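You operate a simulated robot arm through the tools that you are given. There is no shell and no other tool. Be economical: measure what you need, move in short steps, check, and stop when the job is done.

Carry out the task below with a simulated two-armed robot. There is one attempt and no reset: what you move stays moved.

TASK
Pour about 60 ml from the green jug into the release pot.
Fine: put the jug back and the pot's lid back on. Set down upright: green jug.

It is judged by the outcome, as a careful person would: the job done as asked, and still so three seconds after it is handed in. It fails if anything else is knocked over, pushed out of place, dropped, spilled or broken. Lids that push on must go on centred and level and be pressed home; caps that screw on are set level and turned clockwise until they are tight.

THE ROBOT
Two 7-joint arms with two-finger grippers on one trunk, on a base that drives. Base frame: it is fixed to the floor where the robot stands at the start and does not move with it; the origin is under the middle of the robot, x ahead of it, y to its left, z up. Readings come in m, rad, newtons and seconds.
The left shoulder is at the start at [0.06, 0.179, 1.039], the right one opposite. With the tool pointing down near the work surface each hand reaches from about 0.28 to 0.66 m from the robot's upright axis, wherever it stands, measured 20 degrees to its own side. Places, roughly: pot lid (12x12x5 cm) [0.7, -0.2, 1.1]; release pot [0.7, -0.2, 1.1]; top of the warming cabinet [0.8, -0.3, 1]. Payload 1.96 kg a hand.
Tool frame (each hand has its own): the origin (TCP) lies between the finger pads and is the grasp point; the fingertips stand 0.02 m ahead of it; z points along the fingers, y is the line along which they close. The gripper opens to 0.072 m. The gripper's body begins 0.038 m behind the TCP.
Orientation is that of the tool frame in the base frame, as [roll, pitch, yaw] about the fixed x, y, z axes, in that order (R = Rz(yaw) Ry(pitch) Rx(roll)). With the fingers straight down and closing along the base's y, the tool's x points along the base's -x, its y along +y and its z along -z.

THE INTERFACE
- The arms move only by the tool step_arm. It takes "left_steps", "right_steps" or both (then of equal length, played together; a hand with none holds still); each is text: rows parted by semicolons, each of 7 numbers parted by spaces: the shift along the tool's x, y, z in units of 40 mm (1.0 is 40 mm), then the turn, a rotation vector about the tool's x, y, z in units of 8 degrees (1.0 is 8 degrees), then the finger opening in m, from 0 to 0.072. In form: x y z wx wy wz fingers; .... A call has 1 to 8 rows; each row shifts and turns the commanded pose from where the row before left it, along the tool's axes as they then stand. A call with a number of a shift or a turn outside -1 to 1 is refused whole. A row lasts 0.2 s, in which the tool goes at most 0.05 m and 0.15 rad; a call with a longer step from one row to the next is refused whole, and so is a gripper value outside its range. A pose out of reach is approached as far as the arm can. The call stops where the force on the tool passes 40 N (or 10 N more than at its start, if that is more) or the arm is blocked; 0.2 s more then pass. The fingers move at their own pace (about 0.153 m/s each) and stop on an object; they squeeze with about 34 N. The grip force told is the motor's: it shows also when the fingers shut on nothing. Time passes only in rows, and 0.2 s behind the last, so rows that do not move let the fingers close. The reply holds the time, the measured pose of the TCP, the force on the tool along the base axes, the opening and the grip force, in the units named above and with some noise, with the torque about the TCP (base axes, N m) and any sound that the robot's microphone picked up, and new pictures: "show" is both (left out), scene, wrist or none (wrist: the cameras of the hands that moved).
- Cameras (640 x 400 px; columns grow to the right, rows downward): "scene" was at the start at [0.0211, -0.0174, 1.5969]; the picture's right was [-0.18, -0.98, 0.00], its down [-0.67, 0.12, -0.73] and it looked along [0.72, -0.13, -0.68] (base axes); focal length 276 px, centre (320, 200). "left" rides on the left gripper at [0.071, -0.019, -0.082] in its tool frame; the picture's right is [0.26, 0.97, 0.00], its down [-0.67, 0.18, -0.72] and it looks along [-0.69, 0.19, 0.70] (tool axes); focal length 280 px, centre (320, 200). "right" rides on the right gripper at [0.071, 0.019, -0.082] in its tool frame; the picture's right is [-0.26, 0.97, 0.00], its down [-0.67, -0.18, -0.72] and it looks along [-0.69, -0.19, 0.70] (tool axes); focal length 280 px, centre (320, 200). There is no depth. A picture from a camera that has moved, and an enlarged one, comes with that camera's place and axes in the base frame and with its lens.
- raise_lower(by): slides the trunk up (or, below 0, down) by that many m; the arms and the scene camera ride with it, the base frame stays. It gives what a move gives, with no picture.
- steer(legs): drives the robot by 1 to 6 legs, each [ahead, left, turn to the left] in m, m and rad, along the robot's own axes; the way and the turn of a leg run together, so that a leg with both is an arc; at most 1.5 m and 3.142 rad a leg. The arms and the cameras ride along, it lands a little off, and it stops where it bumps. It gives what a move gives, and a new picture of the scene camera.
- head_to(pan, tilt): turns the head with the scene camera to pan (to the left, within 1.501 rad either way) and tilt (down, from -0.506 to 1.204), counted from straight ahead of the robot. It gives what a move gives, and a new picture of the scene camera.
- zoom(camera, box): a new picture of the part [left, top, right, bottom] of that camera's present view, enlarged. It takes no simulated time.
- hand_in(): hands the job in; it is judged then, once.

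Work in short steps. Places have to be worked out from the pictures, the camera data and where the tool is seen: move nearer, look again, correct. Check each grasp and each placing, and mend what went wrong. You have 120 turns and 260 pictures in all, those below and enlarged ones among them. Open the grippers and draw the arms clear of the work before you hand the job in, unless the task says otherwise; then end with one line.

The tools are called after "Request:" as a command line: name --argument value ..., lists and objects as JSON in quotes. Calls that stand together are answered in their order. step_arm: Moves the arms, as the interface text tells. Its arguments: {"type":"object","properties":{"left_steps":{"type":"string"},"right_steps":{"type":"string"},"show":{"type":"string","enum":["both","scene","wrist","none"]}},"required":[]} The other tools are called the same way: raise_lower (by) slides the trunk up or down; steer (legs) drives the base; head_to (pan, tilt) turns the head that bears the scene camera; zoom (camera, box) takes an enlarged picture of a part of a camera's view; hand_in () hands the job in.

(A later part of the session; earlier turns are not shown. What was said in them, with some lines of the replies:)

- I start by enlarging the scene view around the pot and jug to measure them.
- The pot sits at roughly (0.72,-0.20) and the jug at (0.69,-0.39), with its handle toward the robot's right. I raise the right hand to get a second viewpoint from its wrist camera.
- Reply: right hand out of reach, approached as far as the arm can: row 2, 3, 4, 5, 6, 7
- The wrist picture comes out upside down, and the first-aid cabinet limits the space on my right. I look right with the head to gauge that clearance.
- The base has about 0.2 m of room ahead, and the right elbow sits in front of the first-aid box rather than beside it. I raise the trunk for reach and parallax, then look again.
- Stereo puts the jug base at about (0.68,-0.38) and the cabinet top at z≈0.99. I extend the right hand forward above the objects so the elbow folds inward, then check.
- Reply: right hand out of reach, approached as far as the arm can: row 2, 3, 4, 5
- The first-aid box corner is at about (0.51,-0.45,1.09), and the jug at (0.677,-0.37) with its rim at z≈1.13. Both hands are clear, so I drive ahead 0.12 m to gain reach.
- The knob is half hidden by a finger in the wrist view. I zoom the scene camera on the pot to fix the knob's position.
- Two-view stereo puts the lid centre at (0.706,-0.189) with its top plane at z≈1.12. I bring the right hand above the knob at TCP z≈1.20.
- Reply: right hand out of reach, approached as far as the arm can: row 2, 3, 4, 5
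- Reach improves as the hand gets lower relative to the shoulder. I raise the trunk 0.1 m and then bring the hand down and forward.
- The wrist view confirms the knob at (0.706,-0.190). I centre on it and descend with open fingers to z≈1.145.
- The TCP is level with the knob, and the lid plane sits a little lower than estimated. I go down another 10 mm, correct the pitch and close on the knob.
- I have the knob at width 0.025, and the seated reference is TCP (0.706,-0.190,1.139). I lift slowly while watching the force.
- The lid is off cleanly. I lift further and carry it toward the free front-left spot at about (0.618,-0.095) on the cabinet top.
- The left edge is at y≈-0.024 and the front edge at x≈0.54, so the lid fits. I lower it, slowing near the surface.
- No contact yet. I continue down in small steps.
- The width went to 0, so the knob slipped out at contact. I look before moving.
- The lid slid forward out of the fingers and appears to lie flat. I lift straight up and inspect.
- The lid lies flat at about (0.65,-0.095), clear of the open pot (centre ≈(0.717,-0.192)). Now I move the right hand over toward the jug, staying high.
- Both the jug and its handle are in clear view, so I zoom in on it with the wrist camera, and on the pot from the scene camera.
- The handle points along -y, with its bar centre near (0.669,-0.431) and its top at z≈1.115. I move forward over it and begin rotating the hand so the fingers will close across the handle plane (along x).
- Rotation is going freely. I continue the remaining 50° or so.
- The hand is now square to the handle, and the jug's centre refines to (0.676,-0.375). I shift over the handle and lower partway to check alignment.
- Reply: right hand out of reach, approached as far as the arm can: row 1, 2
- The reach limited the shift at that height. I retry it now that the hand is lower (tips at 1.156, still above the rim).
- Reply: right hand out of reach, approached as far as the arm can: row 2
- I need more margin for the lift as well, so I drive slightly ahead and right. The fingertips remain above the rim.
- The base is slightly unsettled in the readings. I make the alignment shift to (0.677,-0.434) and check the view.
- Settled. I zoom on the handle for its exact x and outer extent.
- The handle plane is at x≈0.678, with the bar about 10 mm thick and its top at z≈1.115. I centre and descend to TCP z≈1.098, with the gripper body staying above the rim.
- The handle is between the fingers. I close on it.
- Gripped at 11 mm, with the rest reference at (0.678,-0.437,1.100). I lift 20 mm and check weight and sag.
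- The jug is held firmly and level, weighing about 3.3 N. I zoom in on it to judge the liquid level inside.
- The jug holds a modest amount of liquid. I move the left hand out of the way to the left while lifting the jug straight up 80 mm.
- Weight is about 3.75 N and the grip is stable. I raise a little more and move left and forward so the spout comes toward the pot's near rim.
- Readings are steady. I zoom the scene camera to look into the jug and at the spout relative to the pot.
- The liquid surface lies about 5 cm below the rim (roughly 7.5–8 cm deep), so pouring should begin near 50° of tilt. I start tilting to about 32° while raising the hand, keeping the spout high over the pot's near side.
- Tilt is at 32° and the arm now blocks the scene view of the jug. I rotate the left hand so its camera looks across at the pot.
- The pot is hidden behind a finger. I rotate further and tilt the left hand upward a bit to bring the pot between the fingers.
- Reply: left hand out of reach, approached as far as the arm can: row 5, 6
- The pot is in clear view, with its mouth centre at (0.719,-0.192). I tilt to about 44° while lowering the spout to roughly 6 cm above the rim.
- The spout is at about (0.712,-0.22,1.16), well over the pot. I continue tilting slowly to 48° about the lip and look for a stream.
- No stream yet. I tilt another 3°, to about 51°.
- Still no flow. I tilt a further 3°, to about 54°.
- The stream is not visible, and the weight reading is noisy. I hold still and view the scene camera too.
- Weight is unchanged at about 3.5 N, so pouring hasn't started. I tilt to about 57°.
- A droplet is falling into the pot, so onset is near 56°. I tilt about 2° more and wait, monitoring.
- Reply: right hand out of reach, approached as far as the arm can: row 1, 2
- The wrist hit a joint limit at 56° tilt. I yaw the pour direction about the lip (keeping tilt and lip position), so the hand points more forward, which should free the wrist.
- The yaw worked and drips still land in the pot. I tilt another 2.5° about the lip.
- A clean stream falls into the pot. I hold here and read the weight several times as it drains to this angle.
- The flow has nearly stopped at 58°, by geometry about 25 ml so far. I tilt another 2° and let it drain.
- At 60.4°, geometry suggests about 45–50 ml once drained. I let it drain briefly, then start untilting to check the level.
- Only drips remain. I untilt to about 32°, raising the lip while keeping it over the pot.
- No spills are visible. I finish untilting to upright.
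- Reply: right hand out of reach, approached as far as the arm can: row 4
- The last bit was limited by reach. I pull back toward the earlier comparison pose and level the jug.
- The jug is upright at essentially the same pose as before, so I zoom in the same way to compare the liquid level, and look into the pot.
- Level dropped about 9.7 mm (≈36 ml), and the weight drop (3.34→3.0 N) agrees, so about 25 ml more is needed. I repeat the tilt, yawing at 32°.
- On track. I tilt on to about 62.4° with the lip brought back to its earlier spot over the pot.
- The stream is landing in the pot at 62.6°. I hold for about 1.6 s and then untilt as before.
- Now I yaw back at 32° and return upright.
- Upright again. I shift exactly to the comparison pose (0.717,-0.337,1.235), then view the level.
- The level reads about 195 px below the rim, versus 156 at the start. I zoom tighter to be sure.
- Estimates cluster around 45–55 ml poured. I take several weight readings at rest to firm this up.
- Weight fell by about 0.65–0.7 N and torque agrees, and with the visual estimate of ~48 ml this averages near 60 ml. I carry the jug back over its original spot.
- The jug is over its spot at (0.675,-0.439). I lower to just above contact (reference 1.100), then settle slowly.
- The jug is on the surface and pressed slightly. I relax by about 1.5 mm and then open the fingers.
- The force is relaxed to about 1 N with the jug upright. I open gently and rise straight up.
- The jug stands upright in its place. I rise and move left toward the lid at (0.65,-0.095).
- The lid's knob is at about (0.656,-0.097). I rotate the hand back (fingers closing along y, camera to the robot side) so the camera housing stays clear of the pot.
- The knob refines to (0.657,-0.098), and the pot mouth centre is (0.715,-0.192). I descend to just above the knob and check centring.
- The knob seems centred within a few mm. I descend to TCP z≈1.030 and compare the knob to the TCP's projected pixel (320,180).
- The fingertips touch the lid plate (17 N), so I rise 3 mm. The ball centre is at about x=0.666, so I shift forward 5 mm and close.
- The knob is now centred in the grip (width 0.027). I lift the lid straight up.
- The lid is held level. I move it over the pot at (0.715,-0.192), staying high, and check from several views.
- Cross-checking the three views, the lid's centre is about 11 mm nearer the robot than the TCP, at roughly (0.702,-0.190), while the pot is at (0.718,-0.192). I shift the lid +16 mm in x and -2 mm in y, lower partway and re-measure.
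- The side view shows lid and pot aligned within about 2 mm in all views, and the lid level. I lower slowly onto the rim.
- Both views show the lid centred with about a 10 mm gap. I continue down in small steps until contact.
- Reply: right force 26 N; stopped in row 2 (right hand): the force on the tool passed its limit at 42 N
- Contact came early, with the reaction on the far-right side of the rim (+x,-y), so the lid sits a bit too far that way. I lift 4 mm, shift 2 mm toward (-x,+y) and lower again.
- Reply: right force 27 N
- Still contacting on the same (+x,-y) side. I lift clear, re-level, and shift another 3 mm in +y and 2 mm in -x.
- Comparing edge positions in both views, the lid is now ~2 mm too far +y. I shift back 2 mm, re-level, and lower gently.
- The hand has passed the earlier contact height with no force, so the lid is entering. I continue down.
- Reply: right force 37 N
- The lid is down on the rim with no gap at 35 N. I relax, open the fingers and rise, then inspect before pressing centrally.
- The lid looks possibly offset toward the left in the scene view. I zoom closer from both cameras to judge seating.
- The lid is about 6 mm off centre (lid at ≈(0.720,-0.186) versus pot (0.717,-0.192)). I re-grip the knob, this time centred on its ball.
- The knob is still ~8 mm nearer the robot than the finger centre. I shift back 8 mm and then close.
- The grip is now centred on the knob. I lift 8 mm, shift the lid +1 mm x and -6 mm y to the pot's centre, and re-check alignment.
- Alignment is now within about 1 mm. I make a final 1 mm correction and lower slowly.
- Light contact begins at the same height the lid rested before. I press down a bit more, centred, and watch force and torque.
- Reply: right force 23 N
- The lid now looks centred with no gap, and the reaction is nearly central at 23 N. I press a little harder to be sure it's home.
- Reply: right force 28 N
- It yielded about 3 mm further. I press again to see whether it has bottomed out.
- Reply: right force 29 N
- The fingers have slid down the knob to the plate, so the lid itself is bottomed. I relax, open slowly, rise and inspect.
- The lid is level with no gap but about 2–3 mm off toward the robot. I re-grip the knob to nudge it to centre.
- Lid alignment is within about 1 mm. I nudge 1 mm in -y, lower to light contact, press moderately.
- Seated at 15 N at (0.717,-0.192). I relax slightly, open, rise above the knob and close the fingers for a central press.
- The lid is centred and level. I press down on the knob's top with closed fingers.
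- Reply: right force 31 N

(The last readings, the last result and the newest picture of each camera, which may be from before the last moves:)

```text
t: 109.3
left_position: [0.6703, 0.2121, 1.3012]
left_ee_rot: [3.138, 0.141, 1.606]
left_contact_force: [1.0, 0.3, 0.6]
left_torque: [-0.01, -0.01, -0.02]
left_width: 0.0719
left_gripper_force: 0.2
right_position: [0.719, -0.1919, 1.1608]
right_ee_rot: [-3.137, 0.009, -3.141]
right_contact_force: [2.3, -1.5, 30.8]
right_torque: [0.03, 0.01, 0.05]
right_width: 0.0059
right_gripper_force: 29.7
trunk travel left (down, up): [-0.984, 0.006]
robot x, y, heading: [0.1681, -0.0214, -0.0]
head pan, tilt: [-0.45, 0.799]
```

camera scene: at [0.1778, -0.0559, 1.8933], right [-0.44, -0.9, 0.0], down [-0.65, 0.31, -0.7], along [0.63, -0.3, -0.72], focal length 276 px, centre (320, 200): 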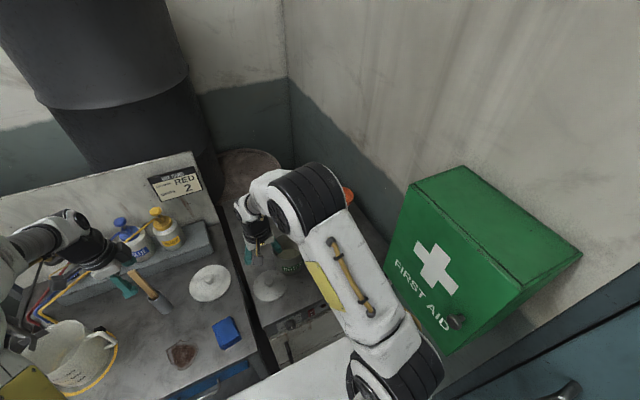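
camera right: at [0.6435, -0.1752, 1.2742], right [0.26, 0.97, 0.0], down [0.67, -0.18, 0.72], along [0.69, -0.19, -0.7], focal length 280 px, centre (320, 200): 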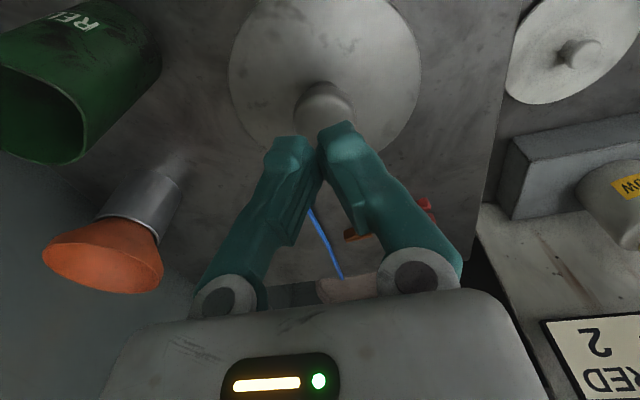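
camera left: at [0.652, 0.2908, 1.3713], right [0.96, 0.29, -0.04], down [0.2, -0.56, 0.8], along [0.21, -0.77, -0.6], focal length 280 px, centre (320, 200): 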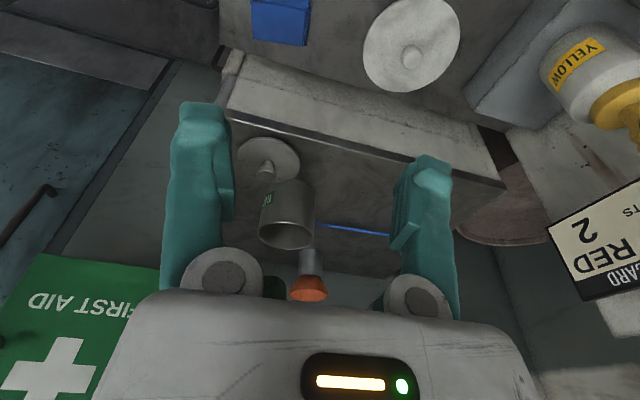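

31 N was applied centrally on the knob. I add a touch more, then lift away and inspect.

Request:
step_arm --right_steps "0 0 0.03 0 0 0 0;0 0 0 0 0 0 0" --show "none"

Request:
step_arm --right_steps "0 0 -0.5 0 0 0 0;0 0 -0.8 0 0 0 0;0 0 -0.8 0 0 0 0.03;0.8 0 0 0 0 0 0.072;0.8 0 0 0 0 0 0.072;0.8 0 0 0 0 0 0.072;0.8 0 0 0 0 0 0.072" --show "both"

Request:
zoom --camera "scene" --box '[255, 200, 375, 280]'

Request:
zoom --camera "left" --box '[230, 120, 350, 290]'

```text
t: 109.8
left_position: [0.6704, 0.2103, 1.3015]
left_ee_rot: [3.139, 0.141, 1.607]
left_contact_force: [0.2, -0.4, 1.2]
left_torque: [0.02, -0.01, 0.0]
left_width: 0.0721
left_gripper_force: 0.1
right_position: [0.7186, -0.1923, 1.163]
right_ee_rot: [-3.136, 0.011, -3.141]
right_contact_force: [-3.5, -1.2, 17.4]
right_torque: [0.0, 0.11, 0.04]
right_width: 0.0061
right_gripper_force: 28.9
trunk travel left (down, up): [-0.984, 0.006]
robot x, y, heading: [0.1612, -0.0224, 0.0]
head pan, tilt: [-0.45, 0.799]
stopped in row 2 (right hand): the force on the tool passed its limit at 42 N (the readings are from after the stop); the commanded pose is now the measured one
```

```text
t: 111.4
left_position: [0.6719, 0.2115, 1.2998]
left_ee_rot: [-3.141, 0.141, 1.605]
left_contact_force: [-0.3, 0.3, 0.2]
left_torque: [0.0, 0.0, -0.02]
left_width: 0.0721
left_gripper_force: 0.1
right_position: [0.59, -0.1904, 1.2391]
right_ee_rot: [-3.138, 0.008, 3.14]
right_contact_force: [-0.2, -0.3, 0.9]
right_torque: [-0.01, -0.03, 0.01]
right_width: 0.0723
right_gripper_force: 0.1
trunk travel left (down, up): [-0.984, 0.006]
robot x, y, heading: [0.1642, -0.0212, -0.005]
head pan, tilt: [-0.45, 0.799]
camera scene: at [0.1767, -0.058, 1.8932], right [-0.44, -0.9, 0.0], down [-0.65, 0.31, -0.7], along [0.63, -0.3, -0.72], focal length 276 px, centre (320, 200)
camera right: at [0.5178, -0.1719, 1.3201], right [0.26, 0.96, 0.0], down [0.67, -0.18, 0.72], along [0.7, -0.19, -0.69], focal length 280 px, centre (320, 200)
```

scene: 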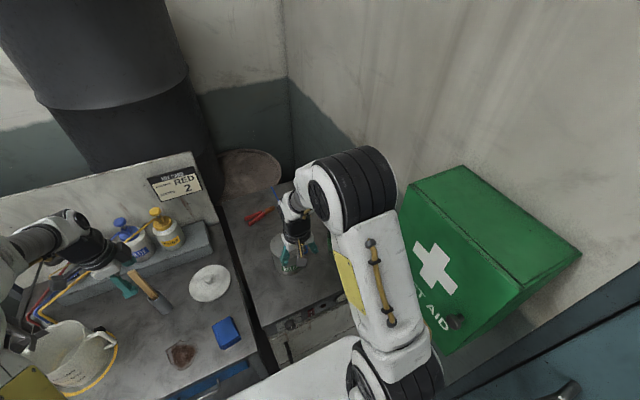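
right: 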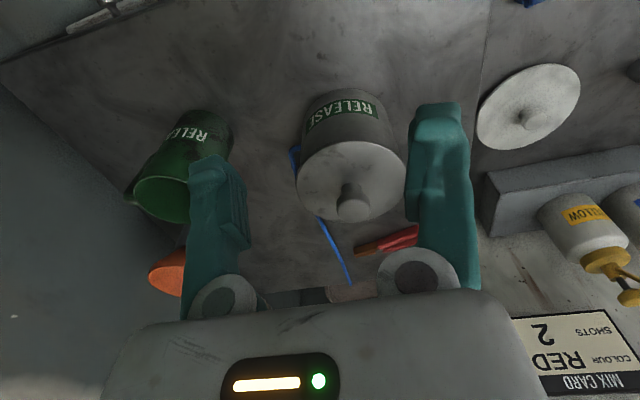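

```text
5.00 times, centred on (315, 240) of scene
camera zoom: at [0.1767, -0.058, 1.8932], right [-0.44, -0.9, 0.0], down [-0.65, 0.31, -0.7], along [0.63, -0.3, -0.72], focal length 1382 px, centre (345, 0)
```

zoom: 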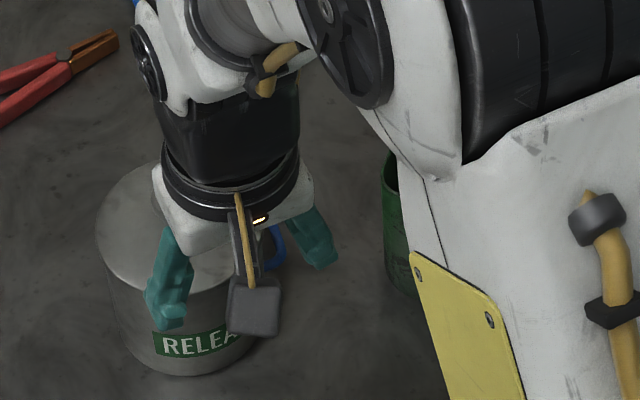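

```text
2.35 times, centred on (290, 205) of left
camera zoom: at [0.6506, 0.2919, 1.3717], right [0.96, 0.29, -0.04], down [0.2, -0.56, 0.8], along [0.22, -0.77, -0.6], focal length 660 px, centre (391, 188)
```

zoom: 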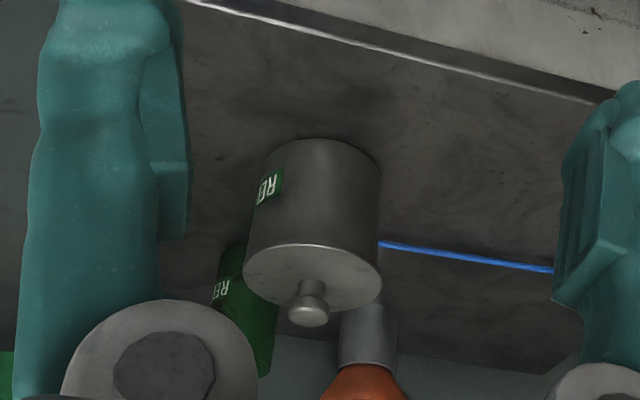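

The lid is seated, centred and level, and the jug stands upright. I back the robot away to clear both arms and take a final look.

Request:
steer --legs '[[-0.2, 0.0, 0.0]]'

Request:
zoom --camera "scene" --box '[220, 110, 420, 240]'

```text
t: 113.0
left_position: [0.4761, 0.2101, 1.2979]
left_ee_rot: [-3.138, 0.14, 1.607]
left_contact_force: [0.4, 0.1, -0.1]
left_torque: [-0.01, 0.03, -0.01]
left_width: 0.0722
left_gripper_force: 0.1
right_position: [0.3937, -0.1919, 1.2366]
right_ee_rot: [-3.138, 0.006, 3.138]
right_contact_force: [0.5, 0.5, -0.3]
right_torque: [-0.01, 0.02, 0.0]
right_width: 0.0719
right_gripper_force: 0.1
trunk travel left (down, up): [-0.984, 0.006]
robot x, y, heading: [-0.0343, -0.0184, -0.001]
head pan, tilt: [-0.45, 0.799]
camera scene: at [-0.0175, -0.0579, 1.8931], right [-0.44, -0.9, 0.0], down [-0.65, 0.31, -0.7], along [0.62, -0.3, -0.72], focal length 276 px, centre (320, 200)
```

scene: 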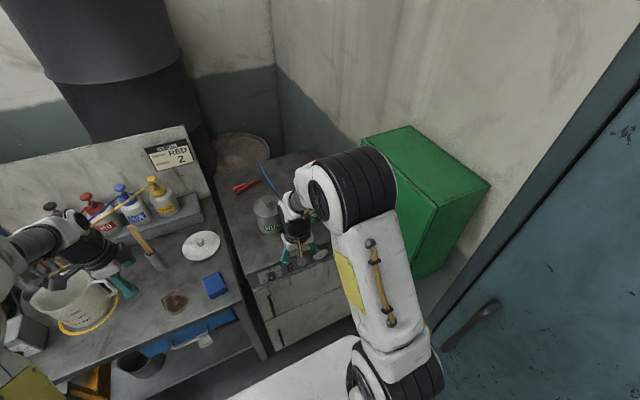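

```text
3.08 times, centred on (320, 175) of scene
camera zoom: at [-0.0175, -0.0579, 1.8931], right [-0.44, -0.9, 0.0], down [-0.65, 0.31, -0.7], along [0.62, -0.3, -0.72], focal length 850 px, centre (320, 277)
```

zoom: 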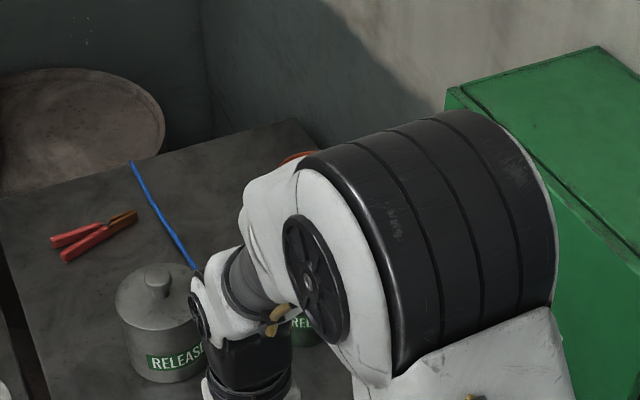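

A last check through the right wrist camera, which now sees both pot and jug unobstructed.

Request:
zoom --camera "right" --box '[120, 60, 520, 320]'

```text
1.54 times, centred on (320, 190) of right
camera zoom: at [0.3215, -0.1721, 1.3186], right [0.26, 0.96, 0.0], down [0.67, -0.18, 0.72], along [0.69, -0.19, -0.69], focal length 431 px, centre (320, 215)
```

zoom: 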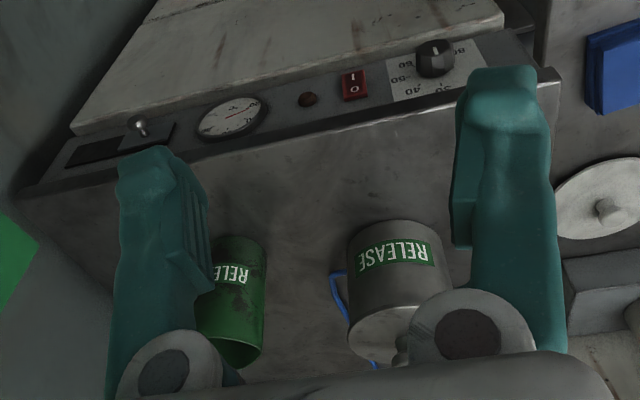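

The jug is upright in its place, the pot is lidded and no spill is visible. Both grippers are open and clear, so I hand in.

Request:
hand_in

```text
The job is handed in.
```

I poured roughly 60 ml from the green jug into the release pot. That amount is an estimate: the drop in liquid level suggested about 48 ml and the jug's weight loss about 70 ml. The jug is back upright in its place, and the lid is on, centred and pressed home. I saw no spills, and both arms are open and clear.
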